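You operate a simulated robot arm through the tools that you are given. There is no shell and no other tool. Be economical: measure what you need, move in short steps, check, and stop when the job is done.

The job below is to be done with a simulated robot arm. You get a single attempt, and the scene is never put back.

JOB
Torque the three cover bolts in the order on their card.
Fine: use the key set to the card's torque, each bolt to the click; key back on its rest.

Only the result counts: the job must be done as asked and must still hold three seconds after the hand-in. Knocking over, shifting, dropping, spilling or breaking anything else fails it. A push-on lid holds only when it is set on centred and level and pressed home; a screw cap is set on level and turned clockwise until tight.

ROBOT AND FRAMES
A 7-joint arm with a two-finger parallel gripper, fixed in place. Base frame: the origin is at the foot of the arm, x ahead of it, y to its left, z up; the work surface is at about z = 0.872. Lengths are in m, angles in degrees, forces in N, time in s.
With the tool pointing down near the work surface it reaches from about 0.24 to 0.68 m from the base axis. Its first joint turns from -66.0 to 66.0 degrees. Payload 2.4 kg.
Tool frame: the origin (TCP) lies between the finger pads and is the grasp point; the fingertips stand 0.03 m ahead of it; z points along the fingers, y is the line along which they close. Largest opening 0.094 m; finger width 0.028, thickness 0.01; the body of the gripper, 0.05 by 0.096 m, starts 0.055 m behind the TCP.
Orientation is that of the tool frame in the base frame, as [roll, pitch, yaw] about the fixed x, y, z axes, in that order (R = Rz(yaw) Ry(pitch) Rx(roll)). With the fingers straight down and closing along the base's y, the tool's x points along the base's -x, its y along +y and its z along -z.

CONTROLS
- The arm moves only by the tool step_arm. Its argument "rows" is one flat list of numbers, 7 for each row, row after row: the turn, a rotation vector about the tool's x, y, z in units of 60 degrees (1.0 is 60 degrees), then the shift along the tool's x, y, z in units of 400 mm (1.0 is 400 mm), then the finger opening in m, from 0 to 0.094. In form: [ax, ay, az, tx, ty, tz, gripper, ax, ay, az, tx, ty, tz, gripper, ...]. A call has 1 to 12 rows; each row is the pose to reach, as a shift and turn from the pose commanded when the call began, along the tool's axes at that moment. A call with a number of a shift or a turn outside -1 to 1 is refused whole. Each row takes 0.2 s and may step no farther than 0.05 m and 8.6 degrees from the row before; otherwise, or with a gripper value out of range, the whole call is refused. Where a pose cannot be reached the arm comes as near as it can. A force on the tool above 40 N (or 10 N above the force at the start of the call, whichever is more), or a blocked arm, ends the call early, and 0.2 s more pass. Each finger travels about 0.153 m/s and halts on what it meets, pressing with about 22 N; the grip force reading is that of the motor and also rises with nothing between the fingers. The clock runs only during rows and for 0.2 s after the last one: add rows that repeat a pose to give the fingers time. It gives the time, the measured TCP pose, the force on the tool (base axes), the opening and the grip force at its end, in the units of the frame above (readings bear some noise), and new pictures: "show" is both (left out), scene, wrist or none.
- Cameras (640 x 400 px; columns grow to the right, rows downward): "scene" is fixed at [0.0267, 0.4606, 1.4627]; the picture's right is [-0.86, -0.51, 0.00], its down [-0.21, 0.35, -0.91] and it looks along [0.47, -0.79, -0.40] (base axes); focal length 324 px, centre (320, 200). "wrist" rides on the gripper at [0.076, 0.014, -0.103] in the tool frame; the picture's right is [-0.18, 0.98, 0.00], its down [-0.75, -0.14, -0.64] and it looks along [-0.63, -0.12, 0.77] (tool axes); focal length 243 px, centre (320, 200). There is no depth. A picture from a camera that has moved, and an enlarged one, comes with that camera's place and axes in the base frame and with its lens.
- close_up(camera, box): a new picture of the part [left, top, right, bottom] of that camera's present view, enlarged. No time passes.
- hand_in(): hands the job in; it is judged then, once.

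Go step by step. Nothing tells you positions but the pictures and the camera data: compare them with the known pose of the tool, close in by small moves and look again before you grip or let go. The budget is 120 turns and 170 pictures, counting those below and the enlarged ones. Unless the task says otherwise, let go and move clear before handing in, and close with one line.

The tools are called after ">>>" as name(argument=value, ...) on one line, values as JSON. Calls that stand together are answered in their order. step_arm: Moves the arm, as the interface text tells. Its arguments: {"type":"object","properties":{"rows":{"type":"array"},"show":{"type":"string","enum":["both","scene","wrist","none"]}},"required":["rows"]} The other tools are called the same way: close_up (camera, box) takes an enlarged picture of a part of a camera's view; hand_in () hands the job in.

At the start:

```text
clock: 0.0
ee_pos: [0.3889, -0.1864, 1.2214]
tool_rot: [179.9, 0.1, -180.0]
contact_force: [-0.2, -1.1, -0.5]
width: 0.0942
gripper_force: 0.2
```

scene: 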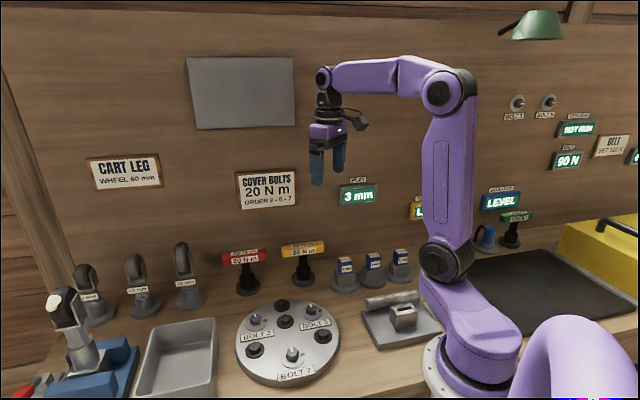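
wrist: 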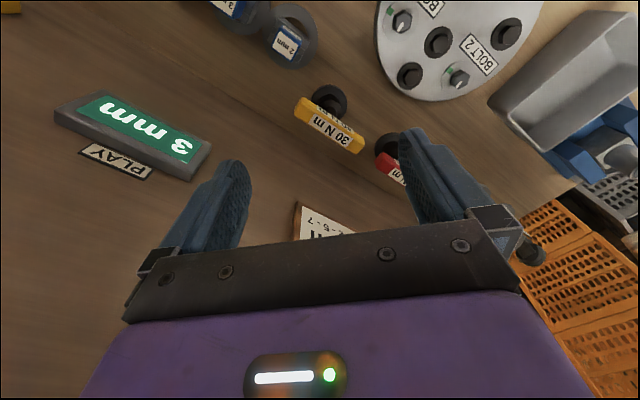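

I see a round cover with bolts, a card reading 20 N m, and red (20 N m) and yellow (30 N m) T-keys. I'll enlarge the card, the keys and the cover first.

>>> close_up(camera="scene", box=[220, 160, 320, 222])

>>> close_up(camera="scene", box=[210, 230, 350, 318])

>>> close_up(camera="scene", box=[220, 290, 360, 390])

```text
6.40 times, centred on (270, 191) of scene
camera zoom: at [0.0267, 0.4606, 1.4627], right [-0.86, -0.51, 0.0], down [-0.21, 0.35, -0.91], along [0.47, -0.79, -0.4], focal length 2074 px, centre (640, 258)
```

zoom: 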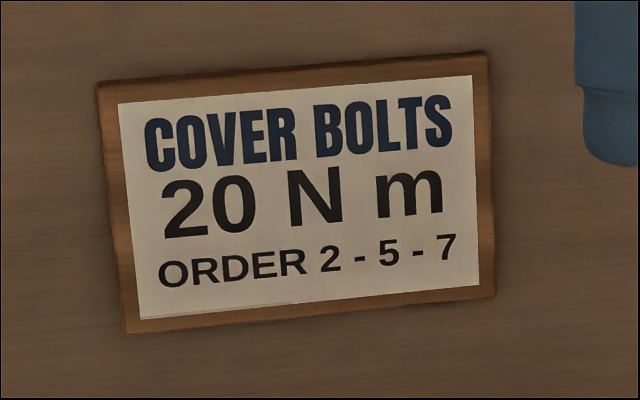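

```text
4.55 times, centred on (280, 274) of scene
camera zoom: at [0.0267, 0.4606, 1.4627], right [-0.86, -0.51, 0.0], down [-0.21, 0.35, -0.91], along [0.47, -0.79, -0.4], focal length 1473 px, centre (502, -136)
```

zoom: 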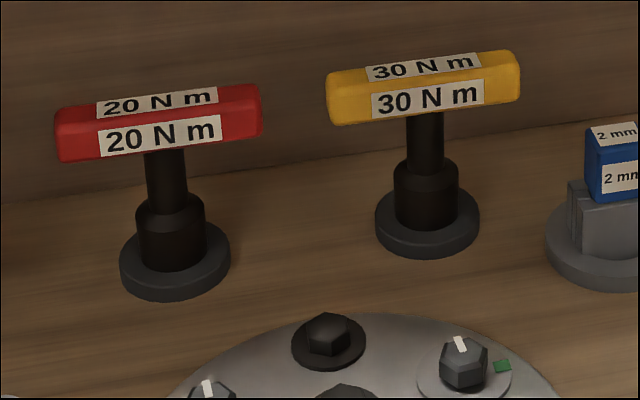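

```text
4.00 times, centred on (290, 340) of scene
camera zoom: at [0.0267, 0.4606, 1.4627], right [-0.86, -0.51, 0.0], down [-0.21, 0.35, -0.91], along [0.47, -0.79, -0.4], focal length 1296 px, centre (440, -360)
```

zoom: 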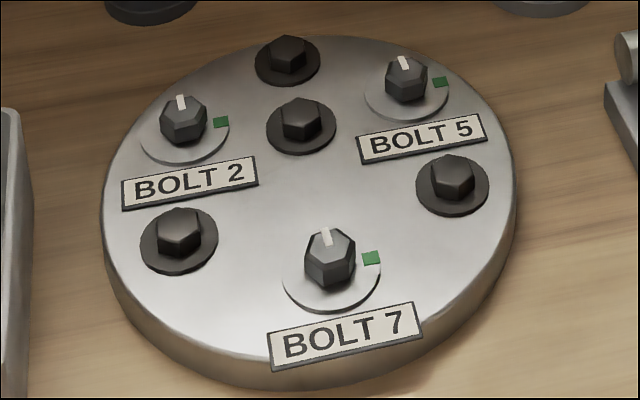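

The order is 2-5-7 at 20 N m, so the red key. I'll check the signs on the right-hand wall and the rest of the bench.

>>> close_up(camera="scene", box=[480, 80, 640, 260])

>>> close_up(camera="wrist", box=[250, 0, 550, 190])

```text
2.22 times, centred on (560, 170) of scene
camera zoom: at [0.0267, 0.4606, 1.4627], right [-0.86, -0.51, 0.0], down [-0.21, 0.35, -0.91], along [0.47, -0.79, -0.4], focal length 720 px, centre (-213, 267)
```

zoom: 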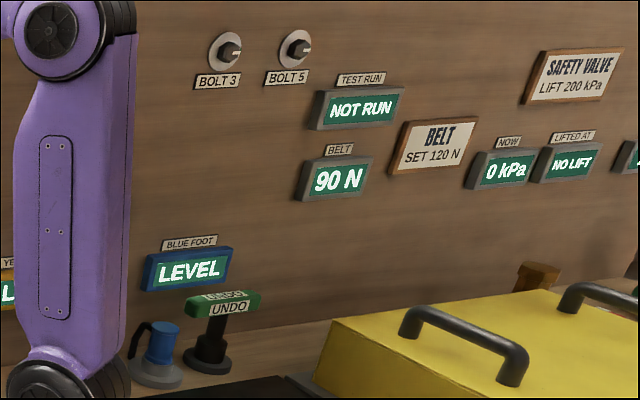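

```text
2.11 times, centred on (400, 95) of wrist
camera zoom: at [0.3113, -0.1719, 1.3235], right [0.18, 0.98, 0.0], down [0.75, -0.14, 0.64], along [0.63, -0.12, -0.77], focal length 511 px, centre (152, 421)
```

zoom: 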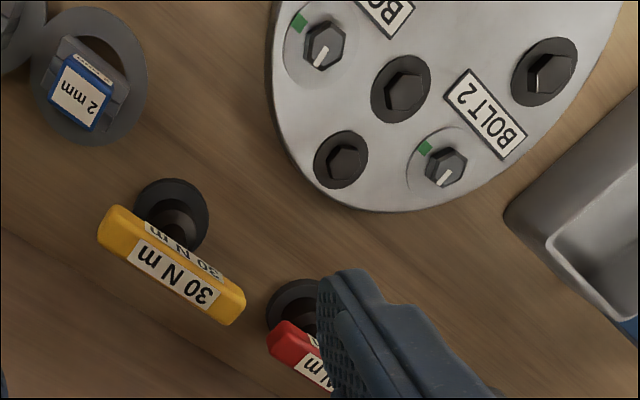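

Red key stands near (0.57, -0.06) with its handle at z≈0.977; bolts 2, 5 and 7 are near (0.446, 0.043), (0.353, -0.05) and (0.319, 0.078). I'll move above the red key with the fingers turned to straddle its handle.

>>> step_arm(rows=[0, 0, -0.097, -0.075, 0.052, 0.042, 0.094, 0, 0, -0.194, -0.15, 0.103, 0.083, 0.094, 0, 0, -0.291, -0.225, 0.155, 0.125, 0.094, 0, 0, -0.388, -0.3, 0.207, 0.167, 0.094, 0, 0, -0.485, -0.375, 0.258, 0.21, 0.094, 0, 0, -0.583, -0.45, 0.31, 0.25, 0.094, 0, 0, -0.583, -0.45, 0.31, 0.25, 0.094])

```text
clock: 1.6
ee_pos: [0.5695, -0.0624, 1.121]
tool_rot: [180.0, 0.1, -145.0]
contact_force: [0.5, 0.3, -0.9]
width: 0.094
gripper_force: 0.1
camera wrist: at [0.4984, -0.0934, 1.2237], right [-0.41, 0.91, 0.0], down [0.7, 0.32, 0.64], along [0.59, 0.27, -0.77], focal length 243 px, centre (320, 200)
```

scene: 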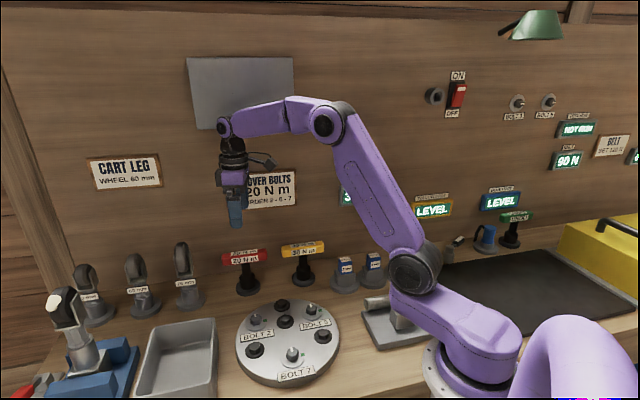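
wrist: 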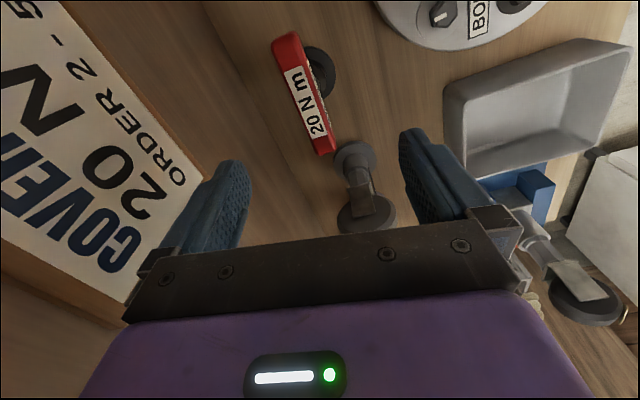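

The handle is nearly under the tool, slightly off to the left in the wrist view. I'll enlarge it to get the ends and orientation.

>>> close_up(camera="wrist", box=[240, 20, 400, 160])

>>> close_up(camera="wrist", box=[380, 0, 540, 100])

>>> close_up(camera="scene", box=[200, 150, 300, 300])

```text
2.86 times, centred on (320, 90) of wrist
camera zoom: at [0.4984, -0.0934, 1.2237], right [-0.41, 0.91, 0.0], down [0.7, 0.32, 0.64], along [0.59, 0.27, -0.77], focal length 693 px, centre (320, 514)
```

zoom: 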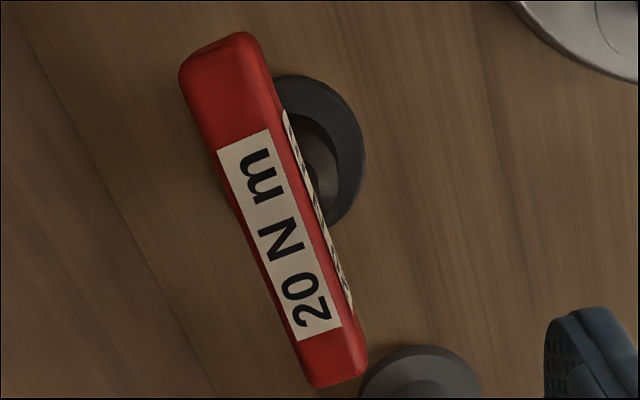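

```text
4.00 times, centred on (460, 50) of wrist
camera zoom: at [0.4984, -0.0934, 1.2237], right [-0.41, 0.91, 0.0], down [0.7, 0.32, 0.64], along [0.59, 0.27, -0.77], focal length 970 px, centre (-240, 800)
```

zoom: 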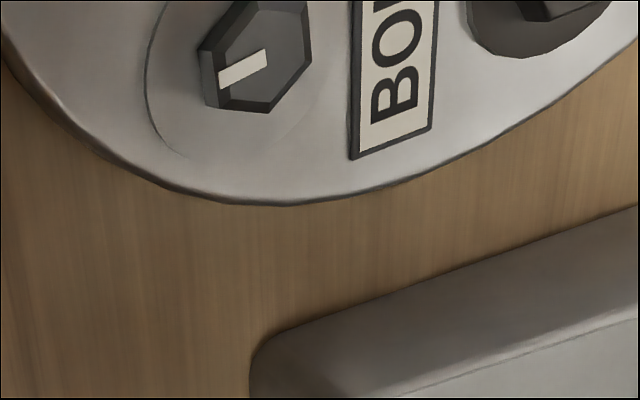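

```text
2.67 times, centred on (250, 225) of scene
camera zoom: at [0.0267, 0.4606, 1.4627], right [-0.86, -0.51, 0.0], down [-0.21, 0.35, -0.91], along [0.47, -0.79, -0.4], focal length 864 px, centre (507, 133)
```

zoom: 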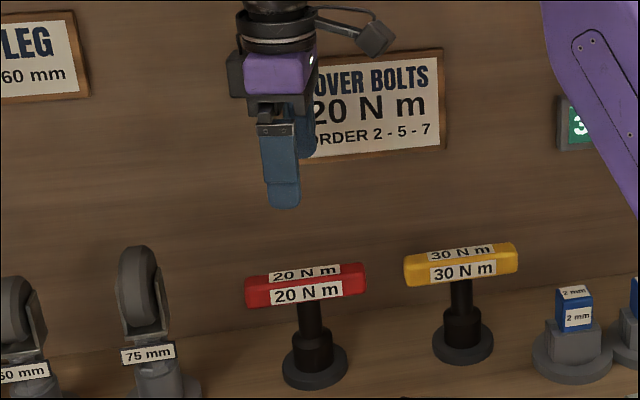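

The key axis is at about (0.574, -0.070), the handle top at z≈0.985, and the handle lies at about 43° to x. I'll turn another 8° and come down to just above it.

>>> step_arm(rows=[0, 0, -0.07, 0.001, -0.011, 0.08, 0.09, 0, 0, -0.14, 0.002, -0.022, 0.16, 0.085, 0, 0, -0.14, 0.002, -0.022, 0.22, 0.085, 0, 0, -0.14, 0.002, -0.022, 0.22, 0.085])

>>> close_up(camera="wrist", box=[200, 20, 440, 220])

>>> close_up(camera="scene", box=[200, 190, 300, 300])

```text
clock: 2.6
ee_pos: [0.5727, -0.0708, 1.0333]
tool_rot: [-179.9, 0.1, -136.6]
contact_force: [-0.5, -0.7, 0.2]
width: 0.0851
gripper_force: 0.0
camera wrist: at [0.5071, -0.1111, 1.135], right [-0.54, 0.84, 0.0], down [0.64, 0.41, 0.64], along [0.54, 0.35, -0.76], focal length 243 px, centre (320, 200)
```

scene: 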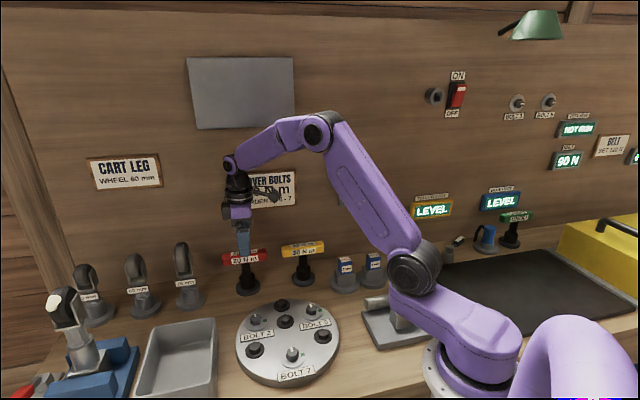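
wrist: 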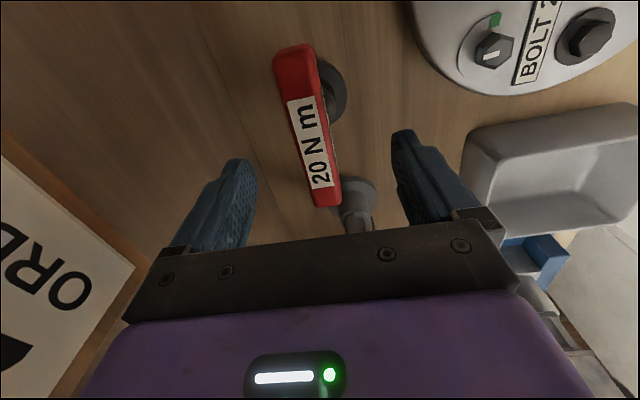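

```text
2.00 times, centred on (320, 120) of wrist
camera zoom: at [0.5071, -0.1111, 1.135], right [-0.54, 0.84, 0.0], down [0.64, 0.41, 0.64], along [0.54, 0.35, -0.76], focal length 485 px, centre (320, 360)
```

zoom: 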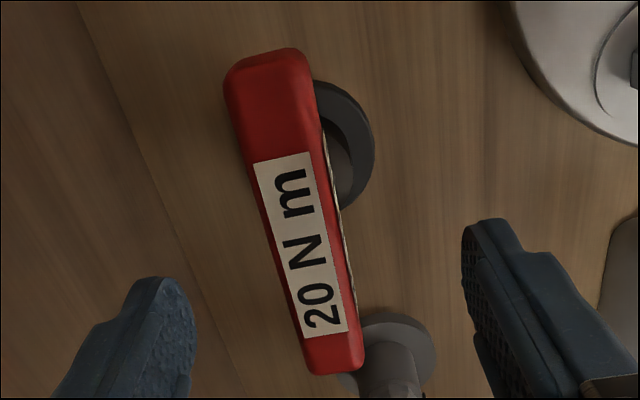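

```text
3.64 times, centred on (250, 245) of scene
camera zoom: at [0.0268, 0.4606, 1.4627], right [-0.86, -0.51, 0.0], down [-0.21, 0.35, -0.91], along [0.47, -0.79, -0.4], focal length 1178 px, centre (574, 36)
```

zoom: 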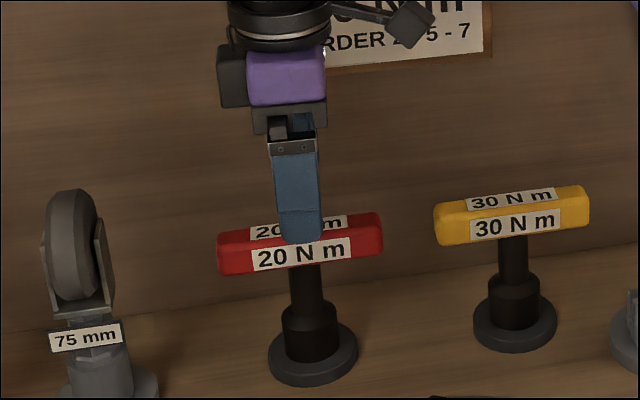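

The handle is parallel to the tool x, centred about 5.5 mm to the tool's -y. I'll shift across, go down to z=0.970 and close.

>>> step_arm(rows=[0, 0, 0, -0.004, -0.014, 0.05, 0.085, 0, 0, 0, -0.004, -0.014, 0.11, 0.085, 0, 0, 0, -0.004, -0.014, 0.158, 0.085, 0, 0, 0, -0.004, -0.014, 0.158, 0.085])

>>> close_up(camera="scene", box=[200, 190, 300, 300])

```text
clock: 3.6
ee_pos: [0.5784, -0.0716, 0.9712]
tool_rot: [-180.0, 0.2, -136.6]
contact_force: [0.4, -0.7, -0.4]
width: 0.085
gripper_force: 0.1
camera wrist: at [0.5118, -0.1138, 1.0725], right [-0.54, 0.84, 0.0], down [0.64, 0.41, 0.64], along [0.54, 0.35, -0.76], focal length 243 px, centre (320, 200)
```

scene: 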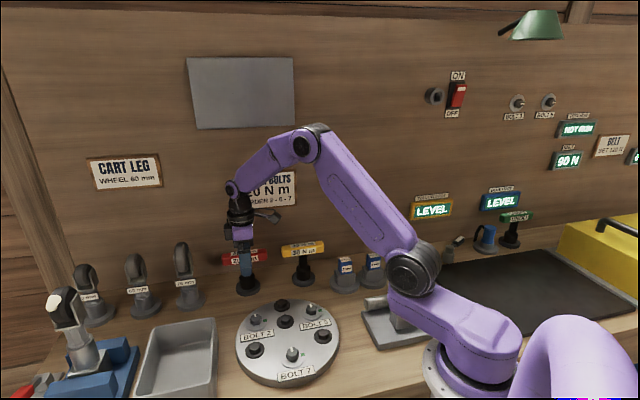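
wrist: 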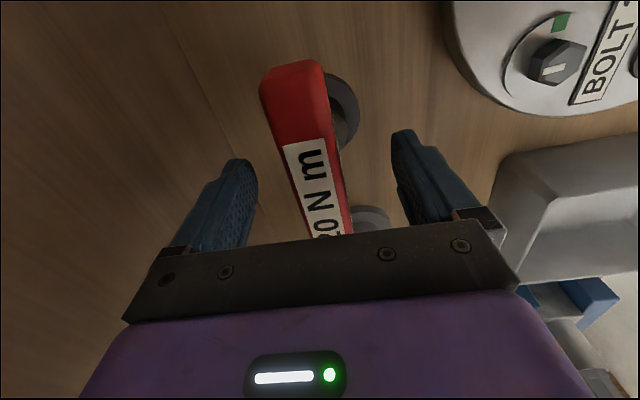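

```text
3.64 times, centred on (250, 245) of scene
camera zoom: at [0.0268, 0.4606, 1.4627], right [-0.86, -0.51, 0.0], down [-0.21, 0.35, -0.91], along [0.47, -0.79, -0.4], focal length 1178 px, centre (574, 36)
```

zoom: 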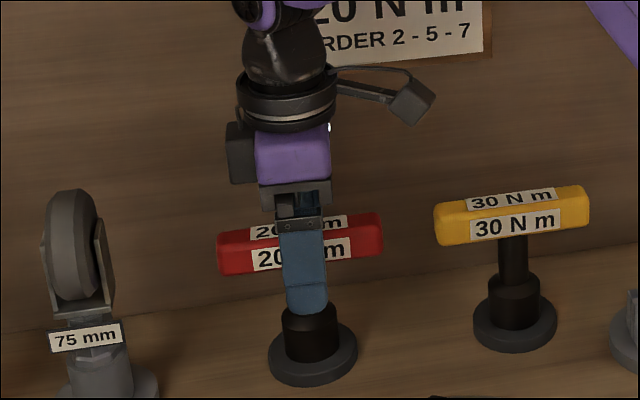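

The handle is centred between the fingers. I'll close on it and read the width.

>>> step_arm(rows=[0, 0, 0, 0, 0, 0, 0.05, 0, 0, 0, 0, 0, 0, 0.03, 0, 0, 0, 0, 0, 0, 0.01, 0, 0, 0, 0, 0, 0, 0.0, 0, 0, 0, 0, 0, 0, 0.0], show="wrist")

>>> close_up(camera="scene", box=[200, 190, 300, 300])

```text
clock: 4.8
ee_pos: [0.5777, -0.0732, 0.9695]
tool_rot: [-180.0, 0.1, -136.8]
contact_force: [-0.6, -0.6, -0.2]
width: 0.0304
gripper_force: 22.2
camera wrist: at [0.5118, -0.1139, 1.0727], right [-0.54, 0.84, 0.0], down [0.64, 0.41, 0.64], along [0.54, 0.35, -0.77], focal length 243 px, centre (320, 200)
```

wrist: 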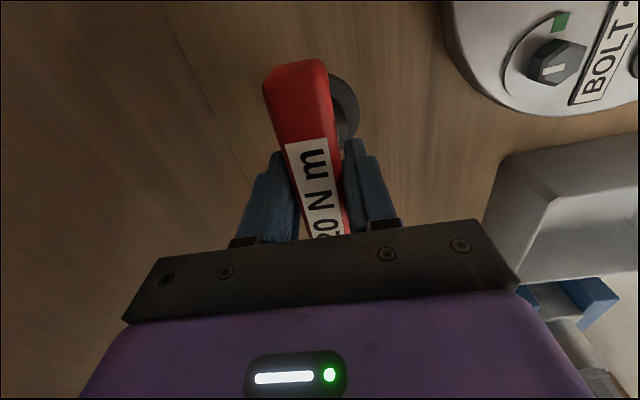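

```text
3.64 times, centred on (250, 245) of scene
camera zoom: at [0.0267, 0.4606, 1.4627], right [-0.86, -0.51, 0.0], down [-0.21, 0.35, -0.91], along [0.47, -0.79, -0.4], focal length 1178 px, centre (574, 36)
```

zoom: 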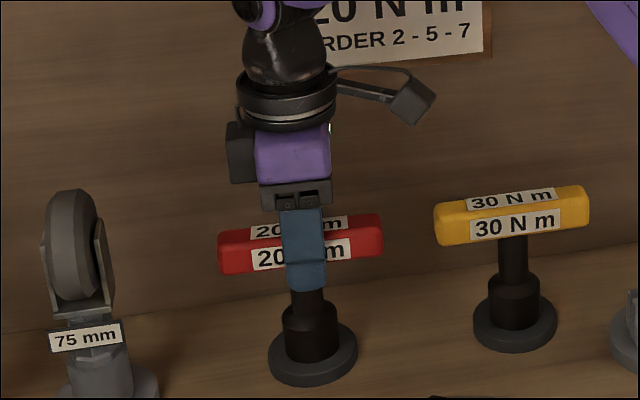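

Gripped at 30 mm. I'll lift the key straight up off the rest.

>>> step_arm(rows=[0, 0, 0, 0, 0, -0.03, 0, 0, 0, 0, 0, 0, -0.08, 0, 0, 0, 0, 0, 0, -0.15, 0, 0, 0, 0, 0, 0, -0.22, 0, 0, 0, 0, 0, 0, -0.28, 0, 0, 0, 0, 0, 0, -0.28, 0])

>>> close_up(camera="scene", box=[200, 170, 300, 300])

>>> close_up(camera="wrist", box=[240, 0, 640, 240])

```text
clock: 6.2
ee_pos: [0.5778, -0.0723, 1.0822]
tool_rot: [180.0, 0.1, -136.6]
contact_force: [0.3, 0.3, -2.1]
width: 0.0306
gripper_force: 22.2
camera wrist: at [0.5116, -0.114, 1.1851], right [-0.54, 0.84, 0.0], down [0.64, 0.41, 0.64], along [0.54, 0.35, -0.77], focal length 243 px, centre (320, 200)
```

scene: 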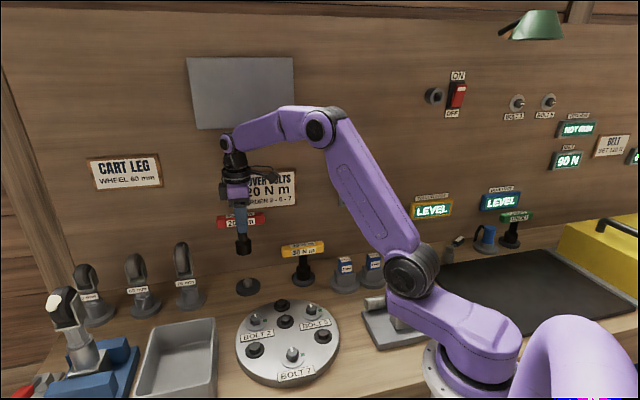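
wrist: 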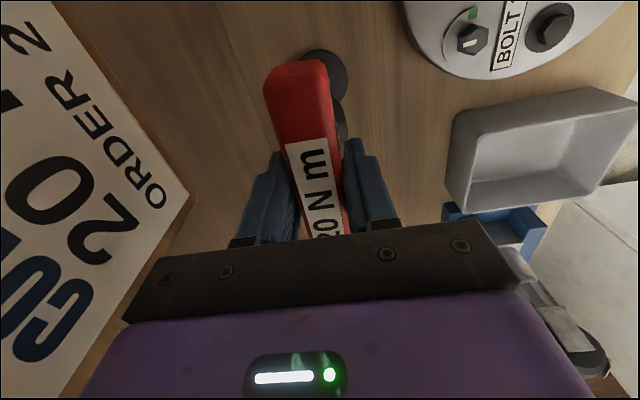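

```text
3.08 times, centred on (250, 235) of scene
camera zoom: at [0.0268, 0.4606, 1.4627], right [-0.86, -0.51, 0.0], down [-0.21, 0.35, -0.91], along [0.47, -0.79, -0.4], focal length 997 px, centre (535, 92)
```

zoom: 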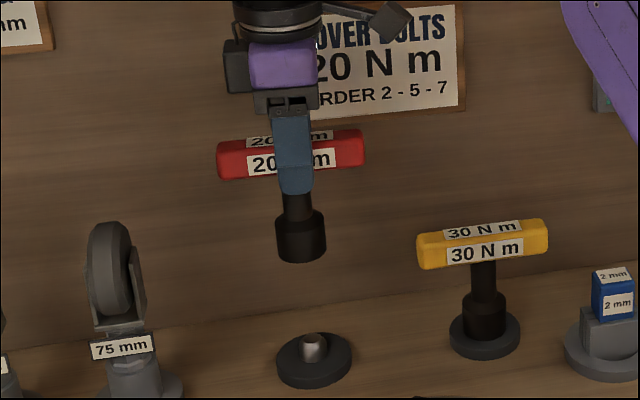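

```text
1.60 times, centred on (440, 120) of wrist
camera zoom: at [0.5116, -0.114, 1.1851], right [-0.54, 0.84, 0.0], down [0.64, 0.41, 0.64], along [0.54, 0.35, -0.77], focal length 388 px, centre (128, 328)
```

zoom: 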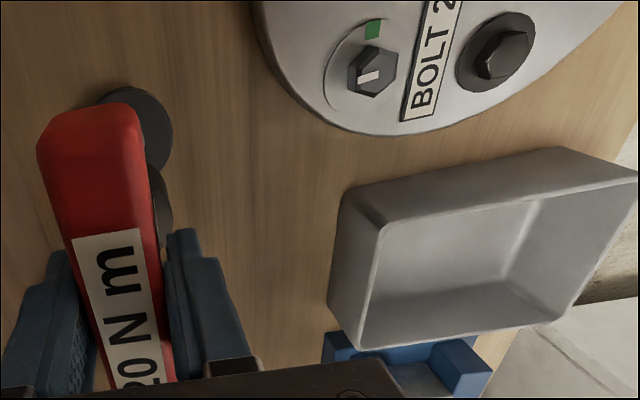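

The key is off a round rest peg, so its turn on return doesn't matter. I'll move towards bolt 2, staying beside it so that I can see it well, and turn to about -157° on the way.

>>> step_arm(rows=[0, 0, 0.085, 0.021, 0.069, 0, 0, 0, 0, 0.17, 0.042, 0.138, 0, 0, 0, 0, 0.255, 0.063, 0.207, 0, 0, 0, 0, 0.34, 0.085, 0.276, 0, 0, 0, 0, 0.34, 0.085, 0.276, 0, 0])

>>> close_up(camera="wrist", box=[270, 0, 510, 150])

>>> close_up(camera="scene", box=[230, 200, 330, 370])

```text
clock: 7.4
ee_pos: [0.4768, -0.0155, 1.0817]
tool_rot: [180.0, 0.1, -157.0]
contact_force: [-0.2, -1.1, -3.1]
width: 0.0303
gripper_force: 21.4
camera wrist: at [0.401, -0.0315, 1.1842], right [-0.21, 0.98, 0.0], down [0.75, 0.16, 0.64], along [0.63, 0.14, -0.77], focal length 243 px, centre (320, 200)
```

scene: 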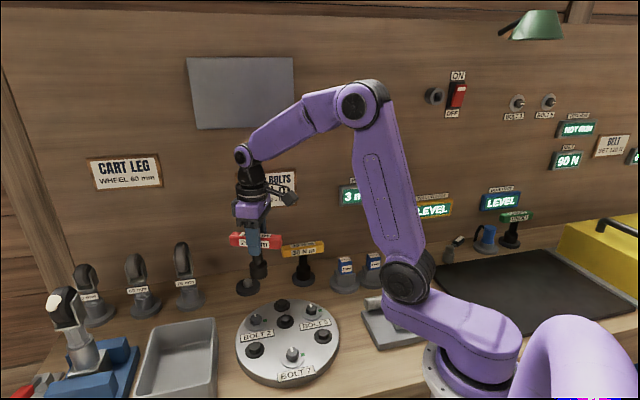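
wrist: 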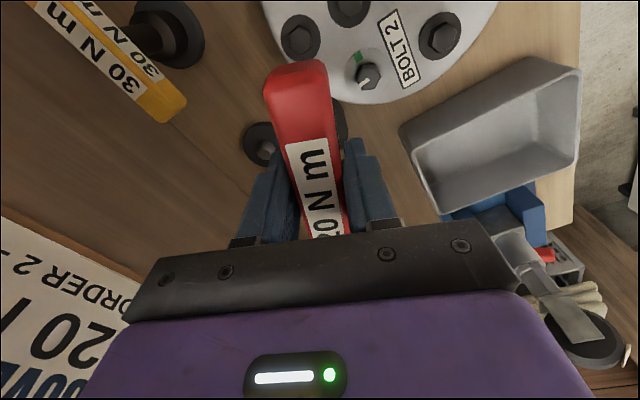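

```text
2.67 times, centred on (390, 75) of wrist
camera zoom: at [0.401, -0.0315, 1.1842], right [-0.21, 0.98, 0.0], down [0.75, 0.16, 0.64], along [0.63, 0.14, -0.77], focal length 647 px, centre (133, 533)
```

zoom: 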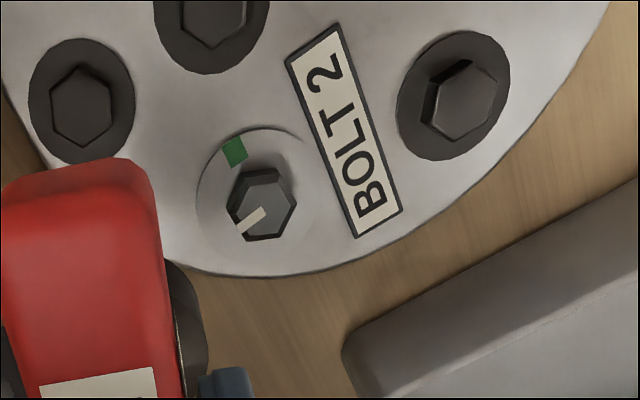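

```text
2.35 times, centred on (280, 285) of scene
camera zoom: at [0.0268, 0.4606, 1.4627], right [-0.86, -0.51, 0.0], down [-0.21, 0.35, -0.91], along [0.47, -0.79, -0.4], focal length 762 px, centre (414, 0)
```

zoom: 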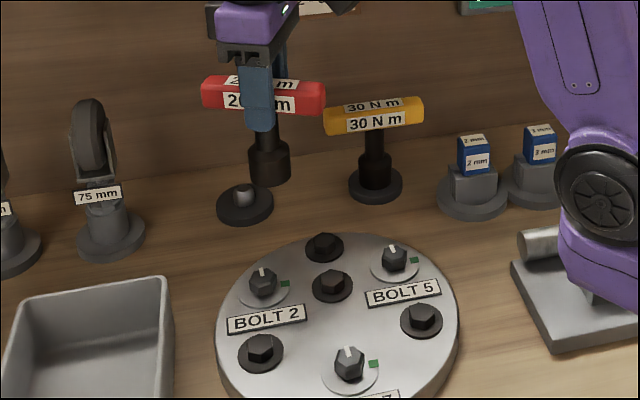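

Bolt 2 is in clear view. I'll zoom in closer to fix the centre and the flat directions of its head.

>>> close_up(camera="wrist", box=[335, 40, 405, 110])

>>> close_up(camera="scene", box=[235, 290, 305, 340])

```text
5.71 times, centred on (370, 75) of wrist
camera zoom: at [0.401, -0.0315, 1.1842], right [-0.21, 0.98, 0.0], down [0.75, 0.16, 0.64], along [0.63, 0.14, -0.77], focal length 1386 px, centre (34, 914)
```

zoom: 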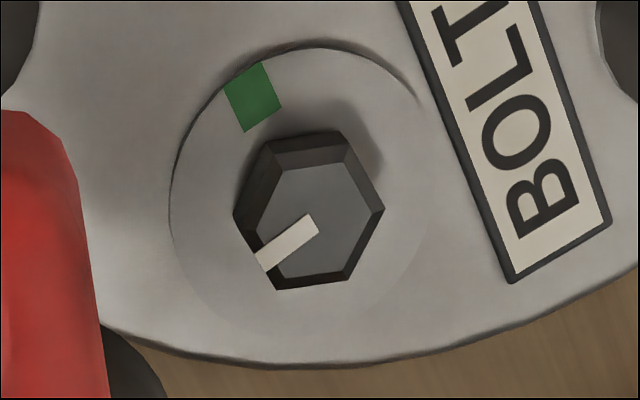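

```text
8.00 times, centred on (270, 315) of scene
camera zoom: at [0.0268, 0.4606, 1.4627], right [-0.86, -0.51, 0.0], down [-0.21, 0.35, -0.91], along [0.47, -0.79, -0.4], focal length 2592 px, centre (720, -720)
```

zoom: 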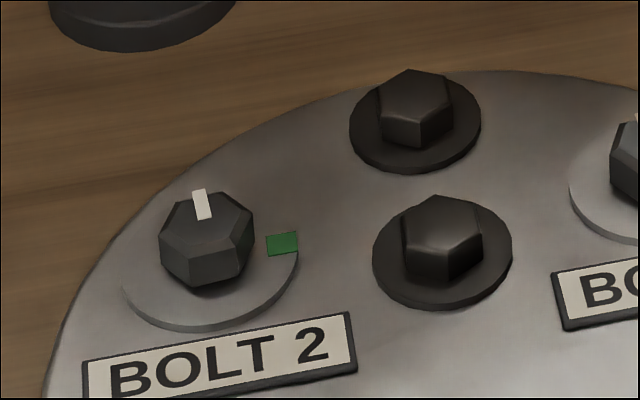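

Bolt 2 is at about (0.455, 0.0345) with its head top at z≈0.903, and its mark points to a flat at about -35°. The green mark is about 100° further clockwise. I'll line the key up just above the bolt head.

>>> step_arm(rows=[0, 0, -0.033, 0.004, 0.068, 0, 0, 0, 0, -0.033, 0.008, 0.136, 0.04, 0, 0, 0, -0.033, 0.008, 0.136, 0.11, 0, 0, 0, -0.033, 0.008, 0.136, 0.167, 0, 0, 0, -0.033, 0.008, 0.136, 0.167, 0])

>>> close_up(camera="scene", box=[225, 250, 305, 340])

>>> close_up(camera="wrist", box=[240, 0, 440, 240])

```text
clock: 8.6
ee_pos: [0.4516, 0.0334, 1.0159]
tool_rot: [179.9, 0.1, -155.0]
contact_force: [0.2, -0.4, -3.0]
width: 0.0304
gripper_force: 22.0
camera wrist: at [0.3773, 0.0145, 1.1179], right [-0.25, 0.97, 0.0], down [0.74, 0.19, 0.64], along [0.62, 0.16, -0.77], focal length 243 px, centre (320, 200)
```

scene: 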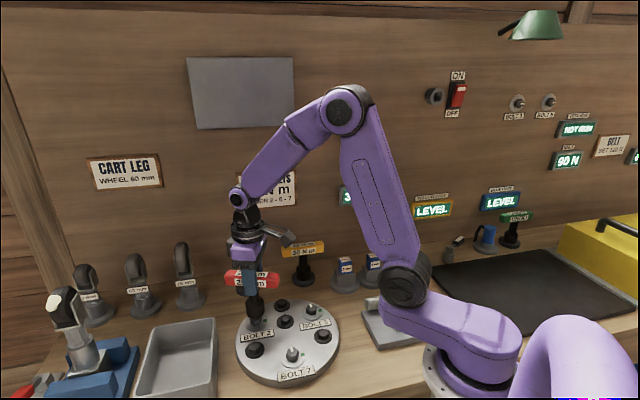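
wrist: 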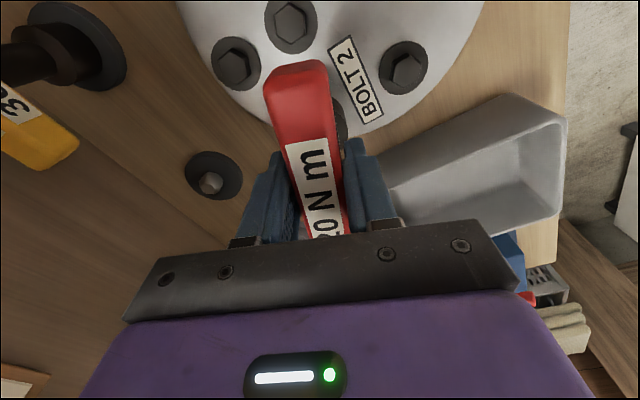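

```text
4.44 times, centred on (265, 295) of scene
camera zoom: at [0.0268, 0.4606, 1.4627], right [-0.86, -0.51, 0.0], down [-0.21, 0.35, -0.91], along [0.47, -0.79, -0.4], focal length 1440 px, centre (564, -222)
```

zoom: 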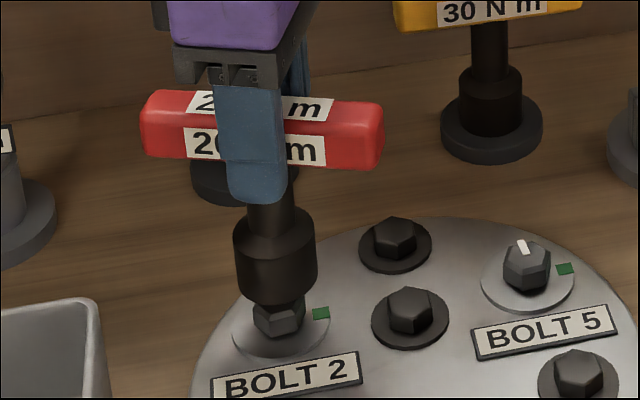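

```text
1.67 times, centred on (340, 120) of wrist
camera zoom: at [0.3773, 0.0145, 1.1179], right [-0.25, 0.97, 0.0], down [0.74, 0.19, 0.64], along [0.62, 0.16, -0.77], focal length 404 px, centre (287, 333)
```

zoom: 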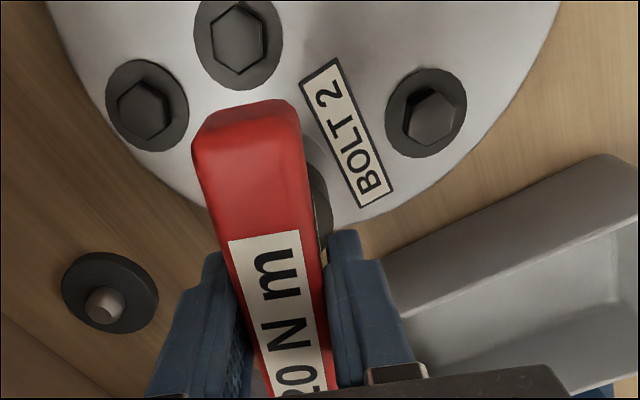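

The socket sits over bolt 2 in both directions to within about 2 mm. I'll lower gently in small steps.

>>> step_arm(rows=[0, 0, 0, 0, 0, 0.015, 0, 0, 0, 0, 0, 0, 0.03, 0, 0, 0, 0, 0, 0, 0.04, 0, 0, 0, 0, 0, 0, 0.05, 0, 0, 0, 0, 0, 0, 0.06, 0, 0, 0, 0, 0, 0, 0.06, 0], show="none")

>>> close_up(camera="scene", box=[225, 250, 305, 340])

```text
clock: 10.0
ee_pos: [0.4533, 0.0342, 0.9917]
tool_rot: [179.8, 0.1, -154.9]
contact_force: [0.2, 0.5, -2.4]
width: 0.0304
gripper_force: 21.7
```

```text
4.44 times, centred on (265, 295) of scene
camera zoom: at [0.0268, 0.4606, 1.4627], right [-0.86, -0.51, 0.0], down [-0.21, 0.35, -0.91], along [0.47, -0.79, -0.4], focal length 1440 px, centre (564, -222)
```

zoom: 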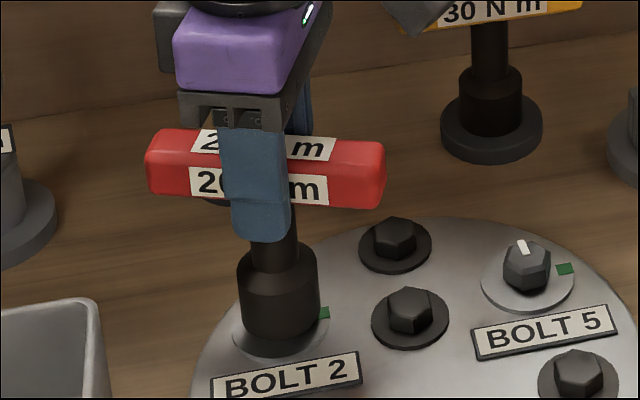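

The socket has already slipped over the head with no force. I'll continue down to contact.

>>> step_arm(rows=[0, 0, 0, 0, 0, 0.008, 0, 0, 0, 0, 0, 0, 0.015, 0, 0, 0, 0, 0, 0, 0.022, 0, 0, 0, 0, 0, 0, 0.028, 0, 0, 0, 0, 0, 0, 0.028, 0], show="none")

>>> close_up(camera="scene", box=[225, 250, 305, 340])

```text
clock: 11.2
ee_pos: [0.4533, 0.0334, 0.9804]
tool_rot: [180.0, 0.3, -155.0]
contact_force: [-4.2, 2.1, 20.1]
width: 0.0305
gripper_force: 22.0
```

```text
4.44 times, centred on (265, 295) of scene
camera zoom: at [0.0263, 0.4606, 1.4627], right [-0.86, -0.51, 0.0], down [-0.21, 0.35, -0.91], along [0.47, -0.79, -0.4], focal length 1440 px, centre (564, -222)
```

zoom: 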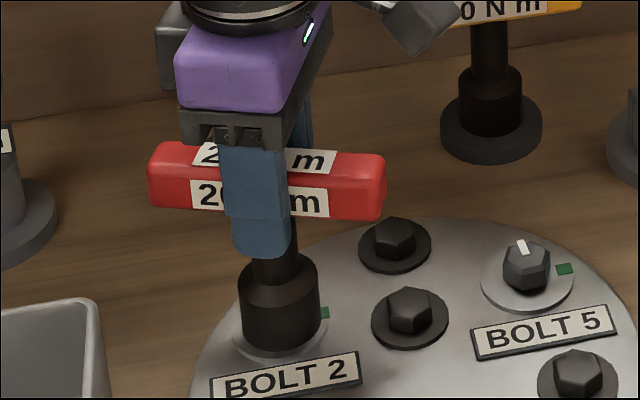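

The socket is seated with about 20 N on it, so I'll ease off 1.5 mm and begin turning clockwise slowly.

>>> step_arm(rows=[0, 0, 0, 0, 0, -0.004, 0, 0, 0, 0.067, 0, 0.0004, -0.004, 0, 0, 0, 0.133, 0, 0.0009, -0.004, 0, 0, 0, 0.2, 0, 0.0013, -0.004, 0, 0, 0, 0.267, 0, 0.0018, -0.004, 0, 0, 0, 0.333, -0.0004, 0.0022, -0.004, 0, 0, 0, 0.333, -0.0004, 0.0022, -0.004, 0], show="none")

>>> close_up(camera="scene", box=[225, 250, 305, 340])

```text
clock: 12.8
ee_pos: [0.4527, 0.0345, 0.982]
tool_rot: [179.8, 0.1, -175.1]
contact_force: [0.4, 0.9, -2.6]
width: 0.0304
gripper_force: 21.4
```

```text
4.44 times, centred on (265, 295) of scene
camera zoom: at [0.0268, 0.4606, 1.4627], right [-0.86, -0.51, 0.0], down [-0.21, 0.35, -0.91], along [0.47, -0.79, -0.4], focal length 1440 px, centre (564, -222)
```

zoom: 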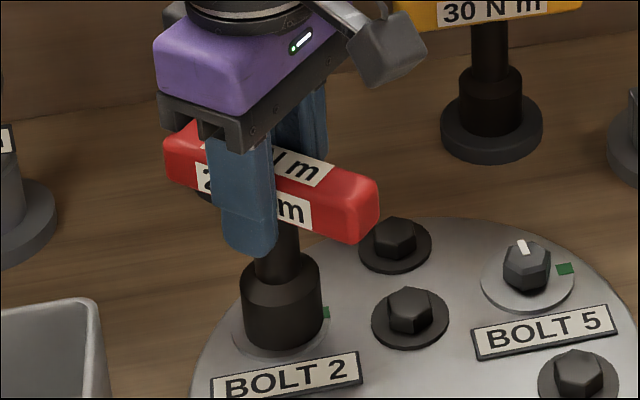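

The key turns with the gripper. I'll continue clockwise.

>>> step_arm(rows=[0, 0, 0.083, 0, 0.0005, 0, 0, 0, 0, 0.167, 0, 0.0011, 0, 0, 0, 0, 0.25, 0, 0.0017, 0, 0, 0, 0, 0.333, -0.0004, 0.0022, 0, 0, 0, 0, 0.417, -0.0006, 0.0027, 0, 0, 0, 0, 0.5, -0.0009, 0.0032, 0, 0, 0, 0, 0.583, -0.0012, 0.0037, 0, 0, 0, 0, 0.667, -0.0015, 0.0042, 0, 0, 0, 0, 0.667, -0.0015, 0.0042, 0, 0], show="wrist")

>>> close_up(camera="scene", box=[225, 250, 305, 340])

```text
clock: 14.8
ee_pos: [0.4534, 0.0353, 0.9823]
tool_rot: [180.0, 0.0, 144.9]
contact_force: [0.6, -0.2, -2.1]
width: 0.0303
gripper_force: 21.8
camera wrist: at [0.3986, 0.0915, 1.0844], right [0.72, 0.7, 0.0], down [0.53, -0.55, 0.64], along [0.45, -0.46, -0.77], focal length 243 px, centre (320, 200)
```

wrist: 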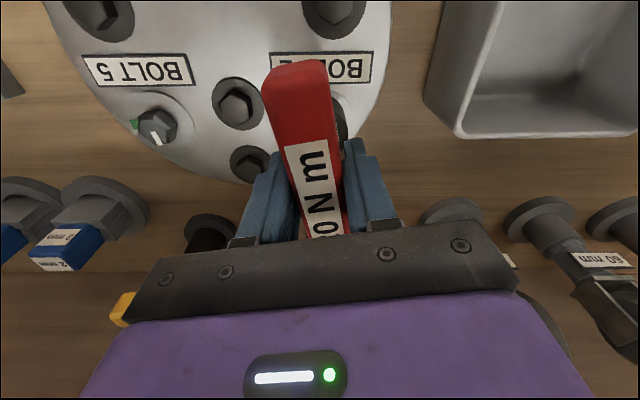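

```text
4.44 times, centred on (265, 295) of scene
camera zoom: at [0.0268, 0.4606, 1.4627], right [-0.86, -0.51, 0.0], down [-0.21, 0.35, -0.91], along [0.47, -0.79, -0.4], focal length 1440 px, centre (564, -222)
```

zoom: 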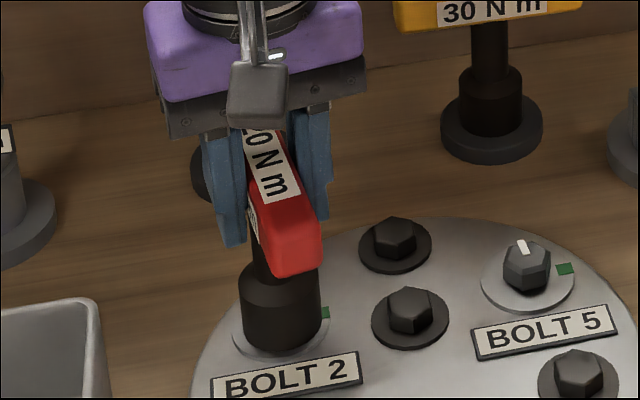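

I've turned 60° with no lag so far. I'll lift 28 mm to check that the bolt is really following.

>>> step_arm(rows=[0, 0, 0, 0, 0, -0.03, 0, 0, 0, 0, 0, 0, -0.07, 0, 0, 0, 0, 0, 0, -0.09, 0, 0, 0, 0, 0, 0, -0.09, 0], show="none")

>>> close_up(camera="scene", box=[235, 270, 305, 340])

```text
clock: 15.8
ee_pos: [0.4536, 0.0365, 1.0179]
tool_rot: [179.8, 0.0, 145.0]
contact_force: [-0.8, -0.2, -2.3]
width: 0.03
gripper_force: 22.2
```

```text
5.71 times, centred on (270, 305) of scene
camera zoom: at [0.0268, 0.4606, 1.4627], right [-0.86, -0.51, 0.0], down [-0.21, 0.35, -0.91], along [0.47, -0.79, -0.4], focal length 1852 px, centre (606, -400)
```

zoom: 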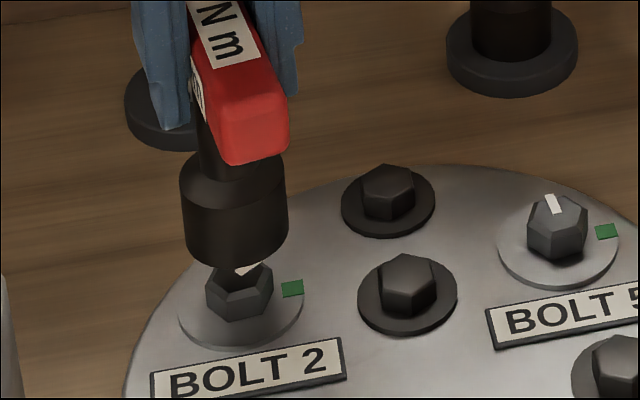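

The mark moved with the key, so it is engaged. I'll go back down and turn another 30°.

>>> step_arm(rows=[0, 0, 0, 0, 0, 0.03, 0, 0, 0, 0, 0, 0, 0.065, 0, 0, 0, 0, 0, 0, 0.09, 0, 0, 0, 0.083, 0, 0.0005, 0.09, 0, 0, 0, 0.167, 0, 0.0011, 0.09, 0, 0, 0, 0.25, 0, 0.0017, 0.09, 0, 0, 0, 0.333, -0.0004, 0.0022, 0.09, 0, 0, 0, 0.417, -0.0006, 0.0027, 0.09, 0, 0, 0, 0.5, -0.0009, 0.0032, 0.09, 0, 0, 0, 0.5, -0.0009, 0.0032, 0.09, 0], show="none")

>>> close_up(camera="scene", box=[225, 250, 305, 340])

```text
clock: 18.0
ee_pos: [0.4541, 0.0364, 0.9818]
tool_rot: [179.9, 0.0, 115.0]
contact_force: [0.6, 0.7, -3.5]
width: 0.0302
gripper_force: 22.0
```

```text
4.44 times, centred on (265, 295) of scene
camera zoom: at [0.0268, 0.4606, 1.4627], right [-0.86, -0.51, 0.0], down [-0.21, 0.35, -0.91], along [0.47, -0.79, -0.4], focal length 1440 px, centre (564, -222)
```

zoom: 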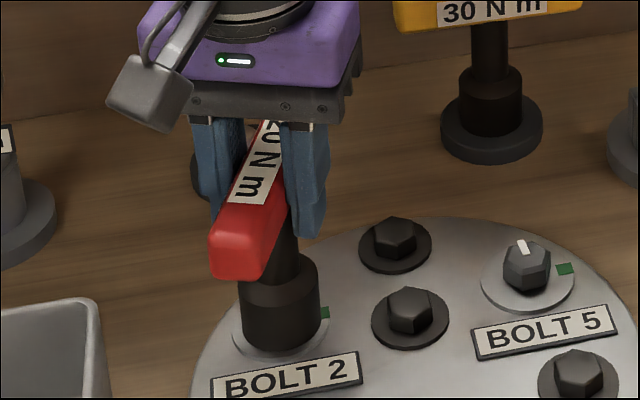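

I've turned 90° in all. I'll lift and look at the mark against the green before the last few degrees.

>>> step_arm(rows=[0, 0, 0, 0, 0, -0.03, 0, 0, 0, 0, 0, 0, -0.08, 0, 0, 0, 0, 0, 0, -0.12, 0, 0, 0, 0, 0, 0, -0.12, 0], show="none")

>>> close_up(camera="scene", box=[230, 295, 290, 335])

```text
clock: 19.0
ee_pos: [0.4542, 0.0362, 1.0297]
tool_rot: [179.9, 0.0, 115.0]
contact_force: [0.2, 0.0, -2.8]
width: 0.0301
gripper_force: 22.1
```

```text
10.00 times, centred on (260, 315) of scene
camera zoom: at [0.0268, 0.4606, 1.4627], right [-0.86, -0.51, 0.0], down [-0.21, 0.35, -0.91], along [0.47, -0.79, -0.4], focal length 3240 px, centre (920, -950)
```

zoom: 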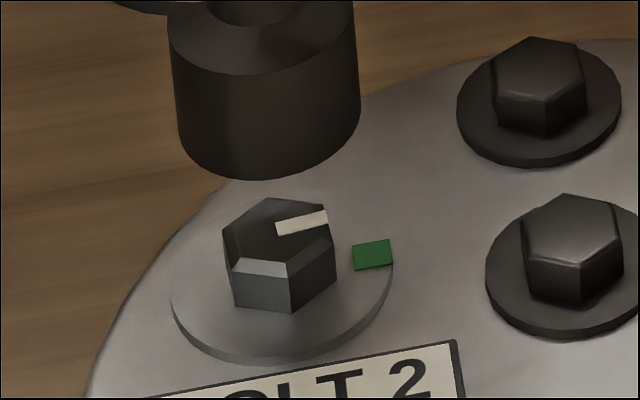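

The mark is about 9° short of the green one. I'll go back down, turn 10° more, and lift to check.

>>> step_arm(rows=[0, 0, 0, 0, 0, 0.04, 0, 0, 0, 0, 0, 0, 0.09, 0, 0, 0, 0, 0, 0, 0.12, 0, 0, 0, 0.05, 0, 0.0003, 0.12, 0, 0, 0, 0.1, 0, 0.0006, 0.12, 0, 0, 0, 0.167, 0, 0.0011, 0.12, 0, 0, 0, 0.167, 0, 0.0011, 0.12, 0], show="none")

>>> close_up(camera="scene", box=[225, 250, 305, 340])

>>> step_arm(rows=[0, 0, 0, 0, 0, -0.03, 0, 0, 0, 0, 0, 0, -0.08, 0, 0, 0, 0, 0, 0, -0.12, 0, 0, 0, 0, 0, 0, -0.12, 0], show="none")

>>> close_up(camera="scene", box=[230, 295, 290, 335])

```text
clock: 20.6
ee_pos: [0.4549, 0.0363, 0.9819]
tool_rot: [179.9, -0.1, 104.9]
contact_force: [0.1, -0.3, -3.6]
width: 0.0303
gripper_force: 22.5
```

```text
4.44 times, centred on (265, 295) of scene
camera zoom: at [0.0268, 0.4606, 1.4627], right [-0.86, -0.51, 0.0], down [-0.21, 0.35, -0.91], along [0.47, -0.79, -0.4], focal length 1440 px, centre (564, -222)
```

zoom: 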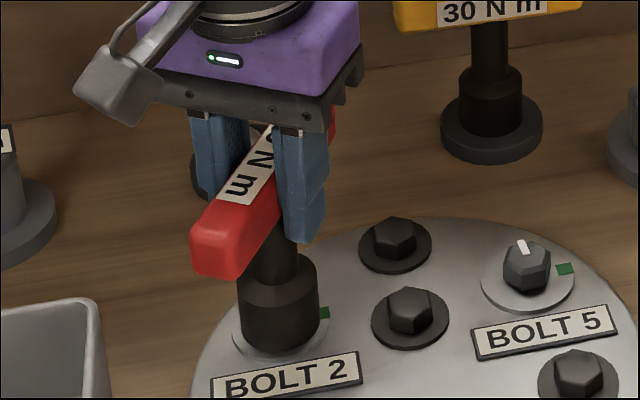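

```text
clock: 21.6
ee_pos: [0.4554, 0.0358, 1.03]
tool_rot: [180.0, -0.1, 105.0]
contact_force: [-1.1, -0.4, -2.4]
width: 0.0302
gripper_force: 21.8
```

```text
10.00 times, centred on (260, 315) of scene
camera zoom: at [0.0268, 0.4606, 1.4627], right [-0.86, -0.51, 0.0], down [-0.21, 0.35, -0.91], along [0.47, -0.79, -0.4], focal length 3240 px, centre (920, -950)
```

zoom: 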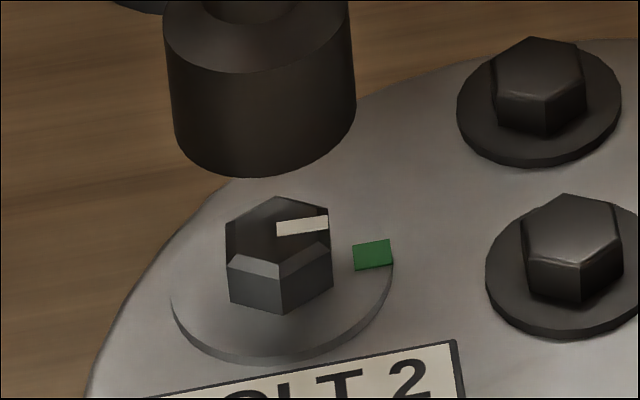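

The mark now looks level with the green. I'll rise and step aside to check it from above with the wrist camera, which should show bolt 5 too.

>>> step_arm(rows=[0, 0, 0, 0, 0, -0.08, 0, 0, 0, 0, 0, -0.06, -0.125, 0, 0, 0, 0, 0, -0.125, -0.125, 0, 0, 0, 0, 0, -0.125, -0.125, 0], show="wrist")

>>> close_up(camera="wrist", box=[335, 40, 405, 110])

```text
clock: 22.6
ee_pos: [0.4064, 0.023, 1.08]
tool_rot: [179.9, 0.0, 105.0]
contact_force: [0.6, -0.2, -2.7]
width: 0.0301
gripper_force: 22.2
camera wrist: at [0.3999, 0.1009, 1.1822], right [1.0, 0.08, 0.0], down [0.06, -0.77, 0.64], along [0.05, -0.64, -0.77], focal length 243 px, centre (320, 200)
```

wrist: 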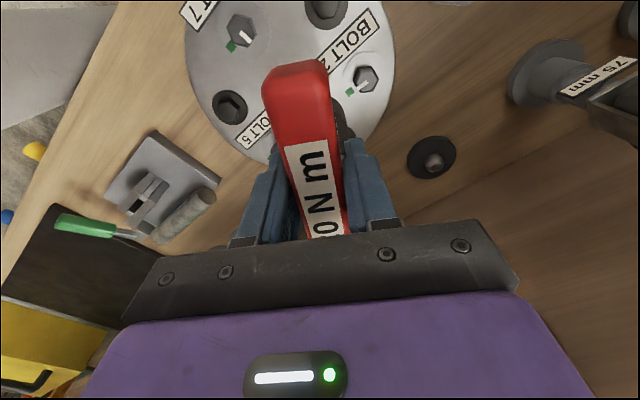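

```text
5.71 times, centred on (370, 75) of wrist
camera zoom: at [0.3999, 0.1009, 1.1822], right [1.0, 0.08, 0.0], down [0.06, -0.77, 0.64], along [0.05, -0.64, -0.77], focal length 1386 px, centre (34, 914)
```

zoom: 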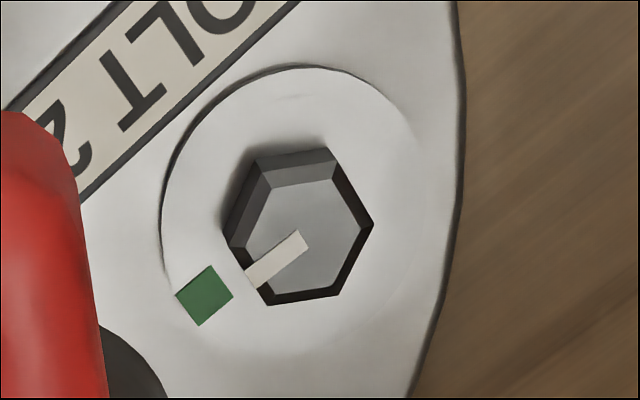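

Bolt 2's mark lines up with the green to within a few degrees. I'll measure the start-to-green angle on bolt 7, still untouched, to check how far a full turn should be.

>>> close_up(camera="wrist", box=[205, 0, 275, 66])

>>> close_up(camera="wrist", box=[340, 55, 390, 105])

>>> close_up(camera="scene", box=[230, 290, 340, 375])

```text
6.06 times, centred on (240, 33) of wrist
camera zoom: at [0.3999, 0.1009, 1.1822], right [1.0, 0.08, 0.0], down [0.06, -0.77, 0.64], along [0.05, -0.64, -0.77], focal length 1470 px, centre (805, 1212)
```

zoom: 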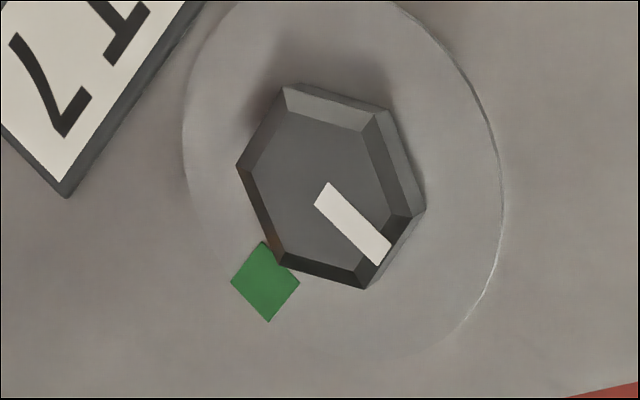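

```text
8.00 times, centred on (365, 80) of wrist
camera zoom: at [0.3999, 0.1009, 1.1822], right [1.0, 0.08, 0.0], down [0.06, -0.77, 0.64], along [0.05, -0.64, -0.77], focal length 1941 px, centre (-40, 1160)
```

zoom: 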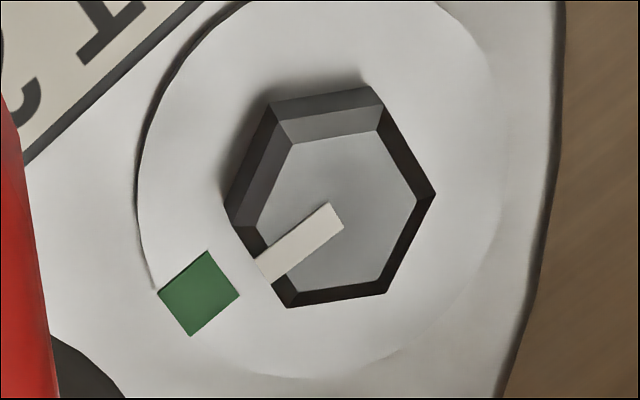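

```text
4.71 times, centred on (285, 332) of scene
camera zoom: at [0.0268, 0.4606, 1.4627], right [-0.86, -0.51, 0.0], down [-0.21, 0.35, -0.91], along [0.47, -0.79, -0.4], focal length 1525 px, centre (485, -424)
```

zoom: 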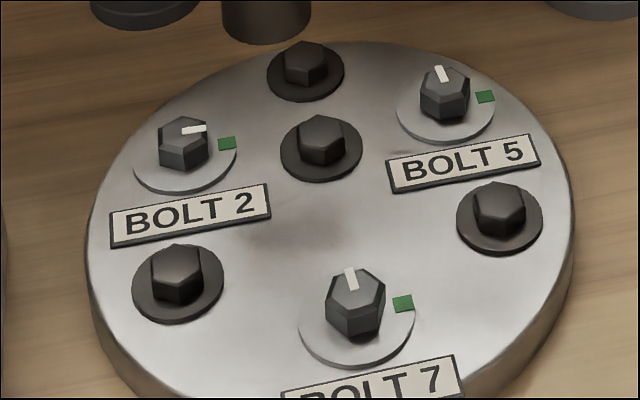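

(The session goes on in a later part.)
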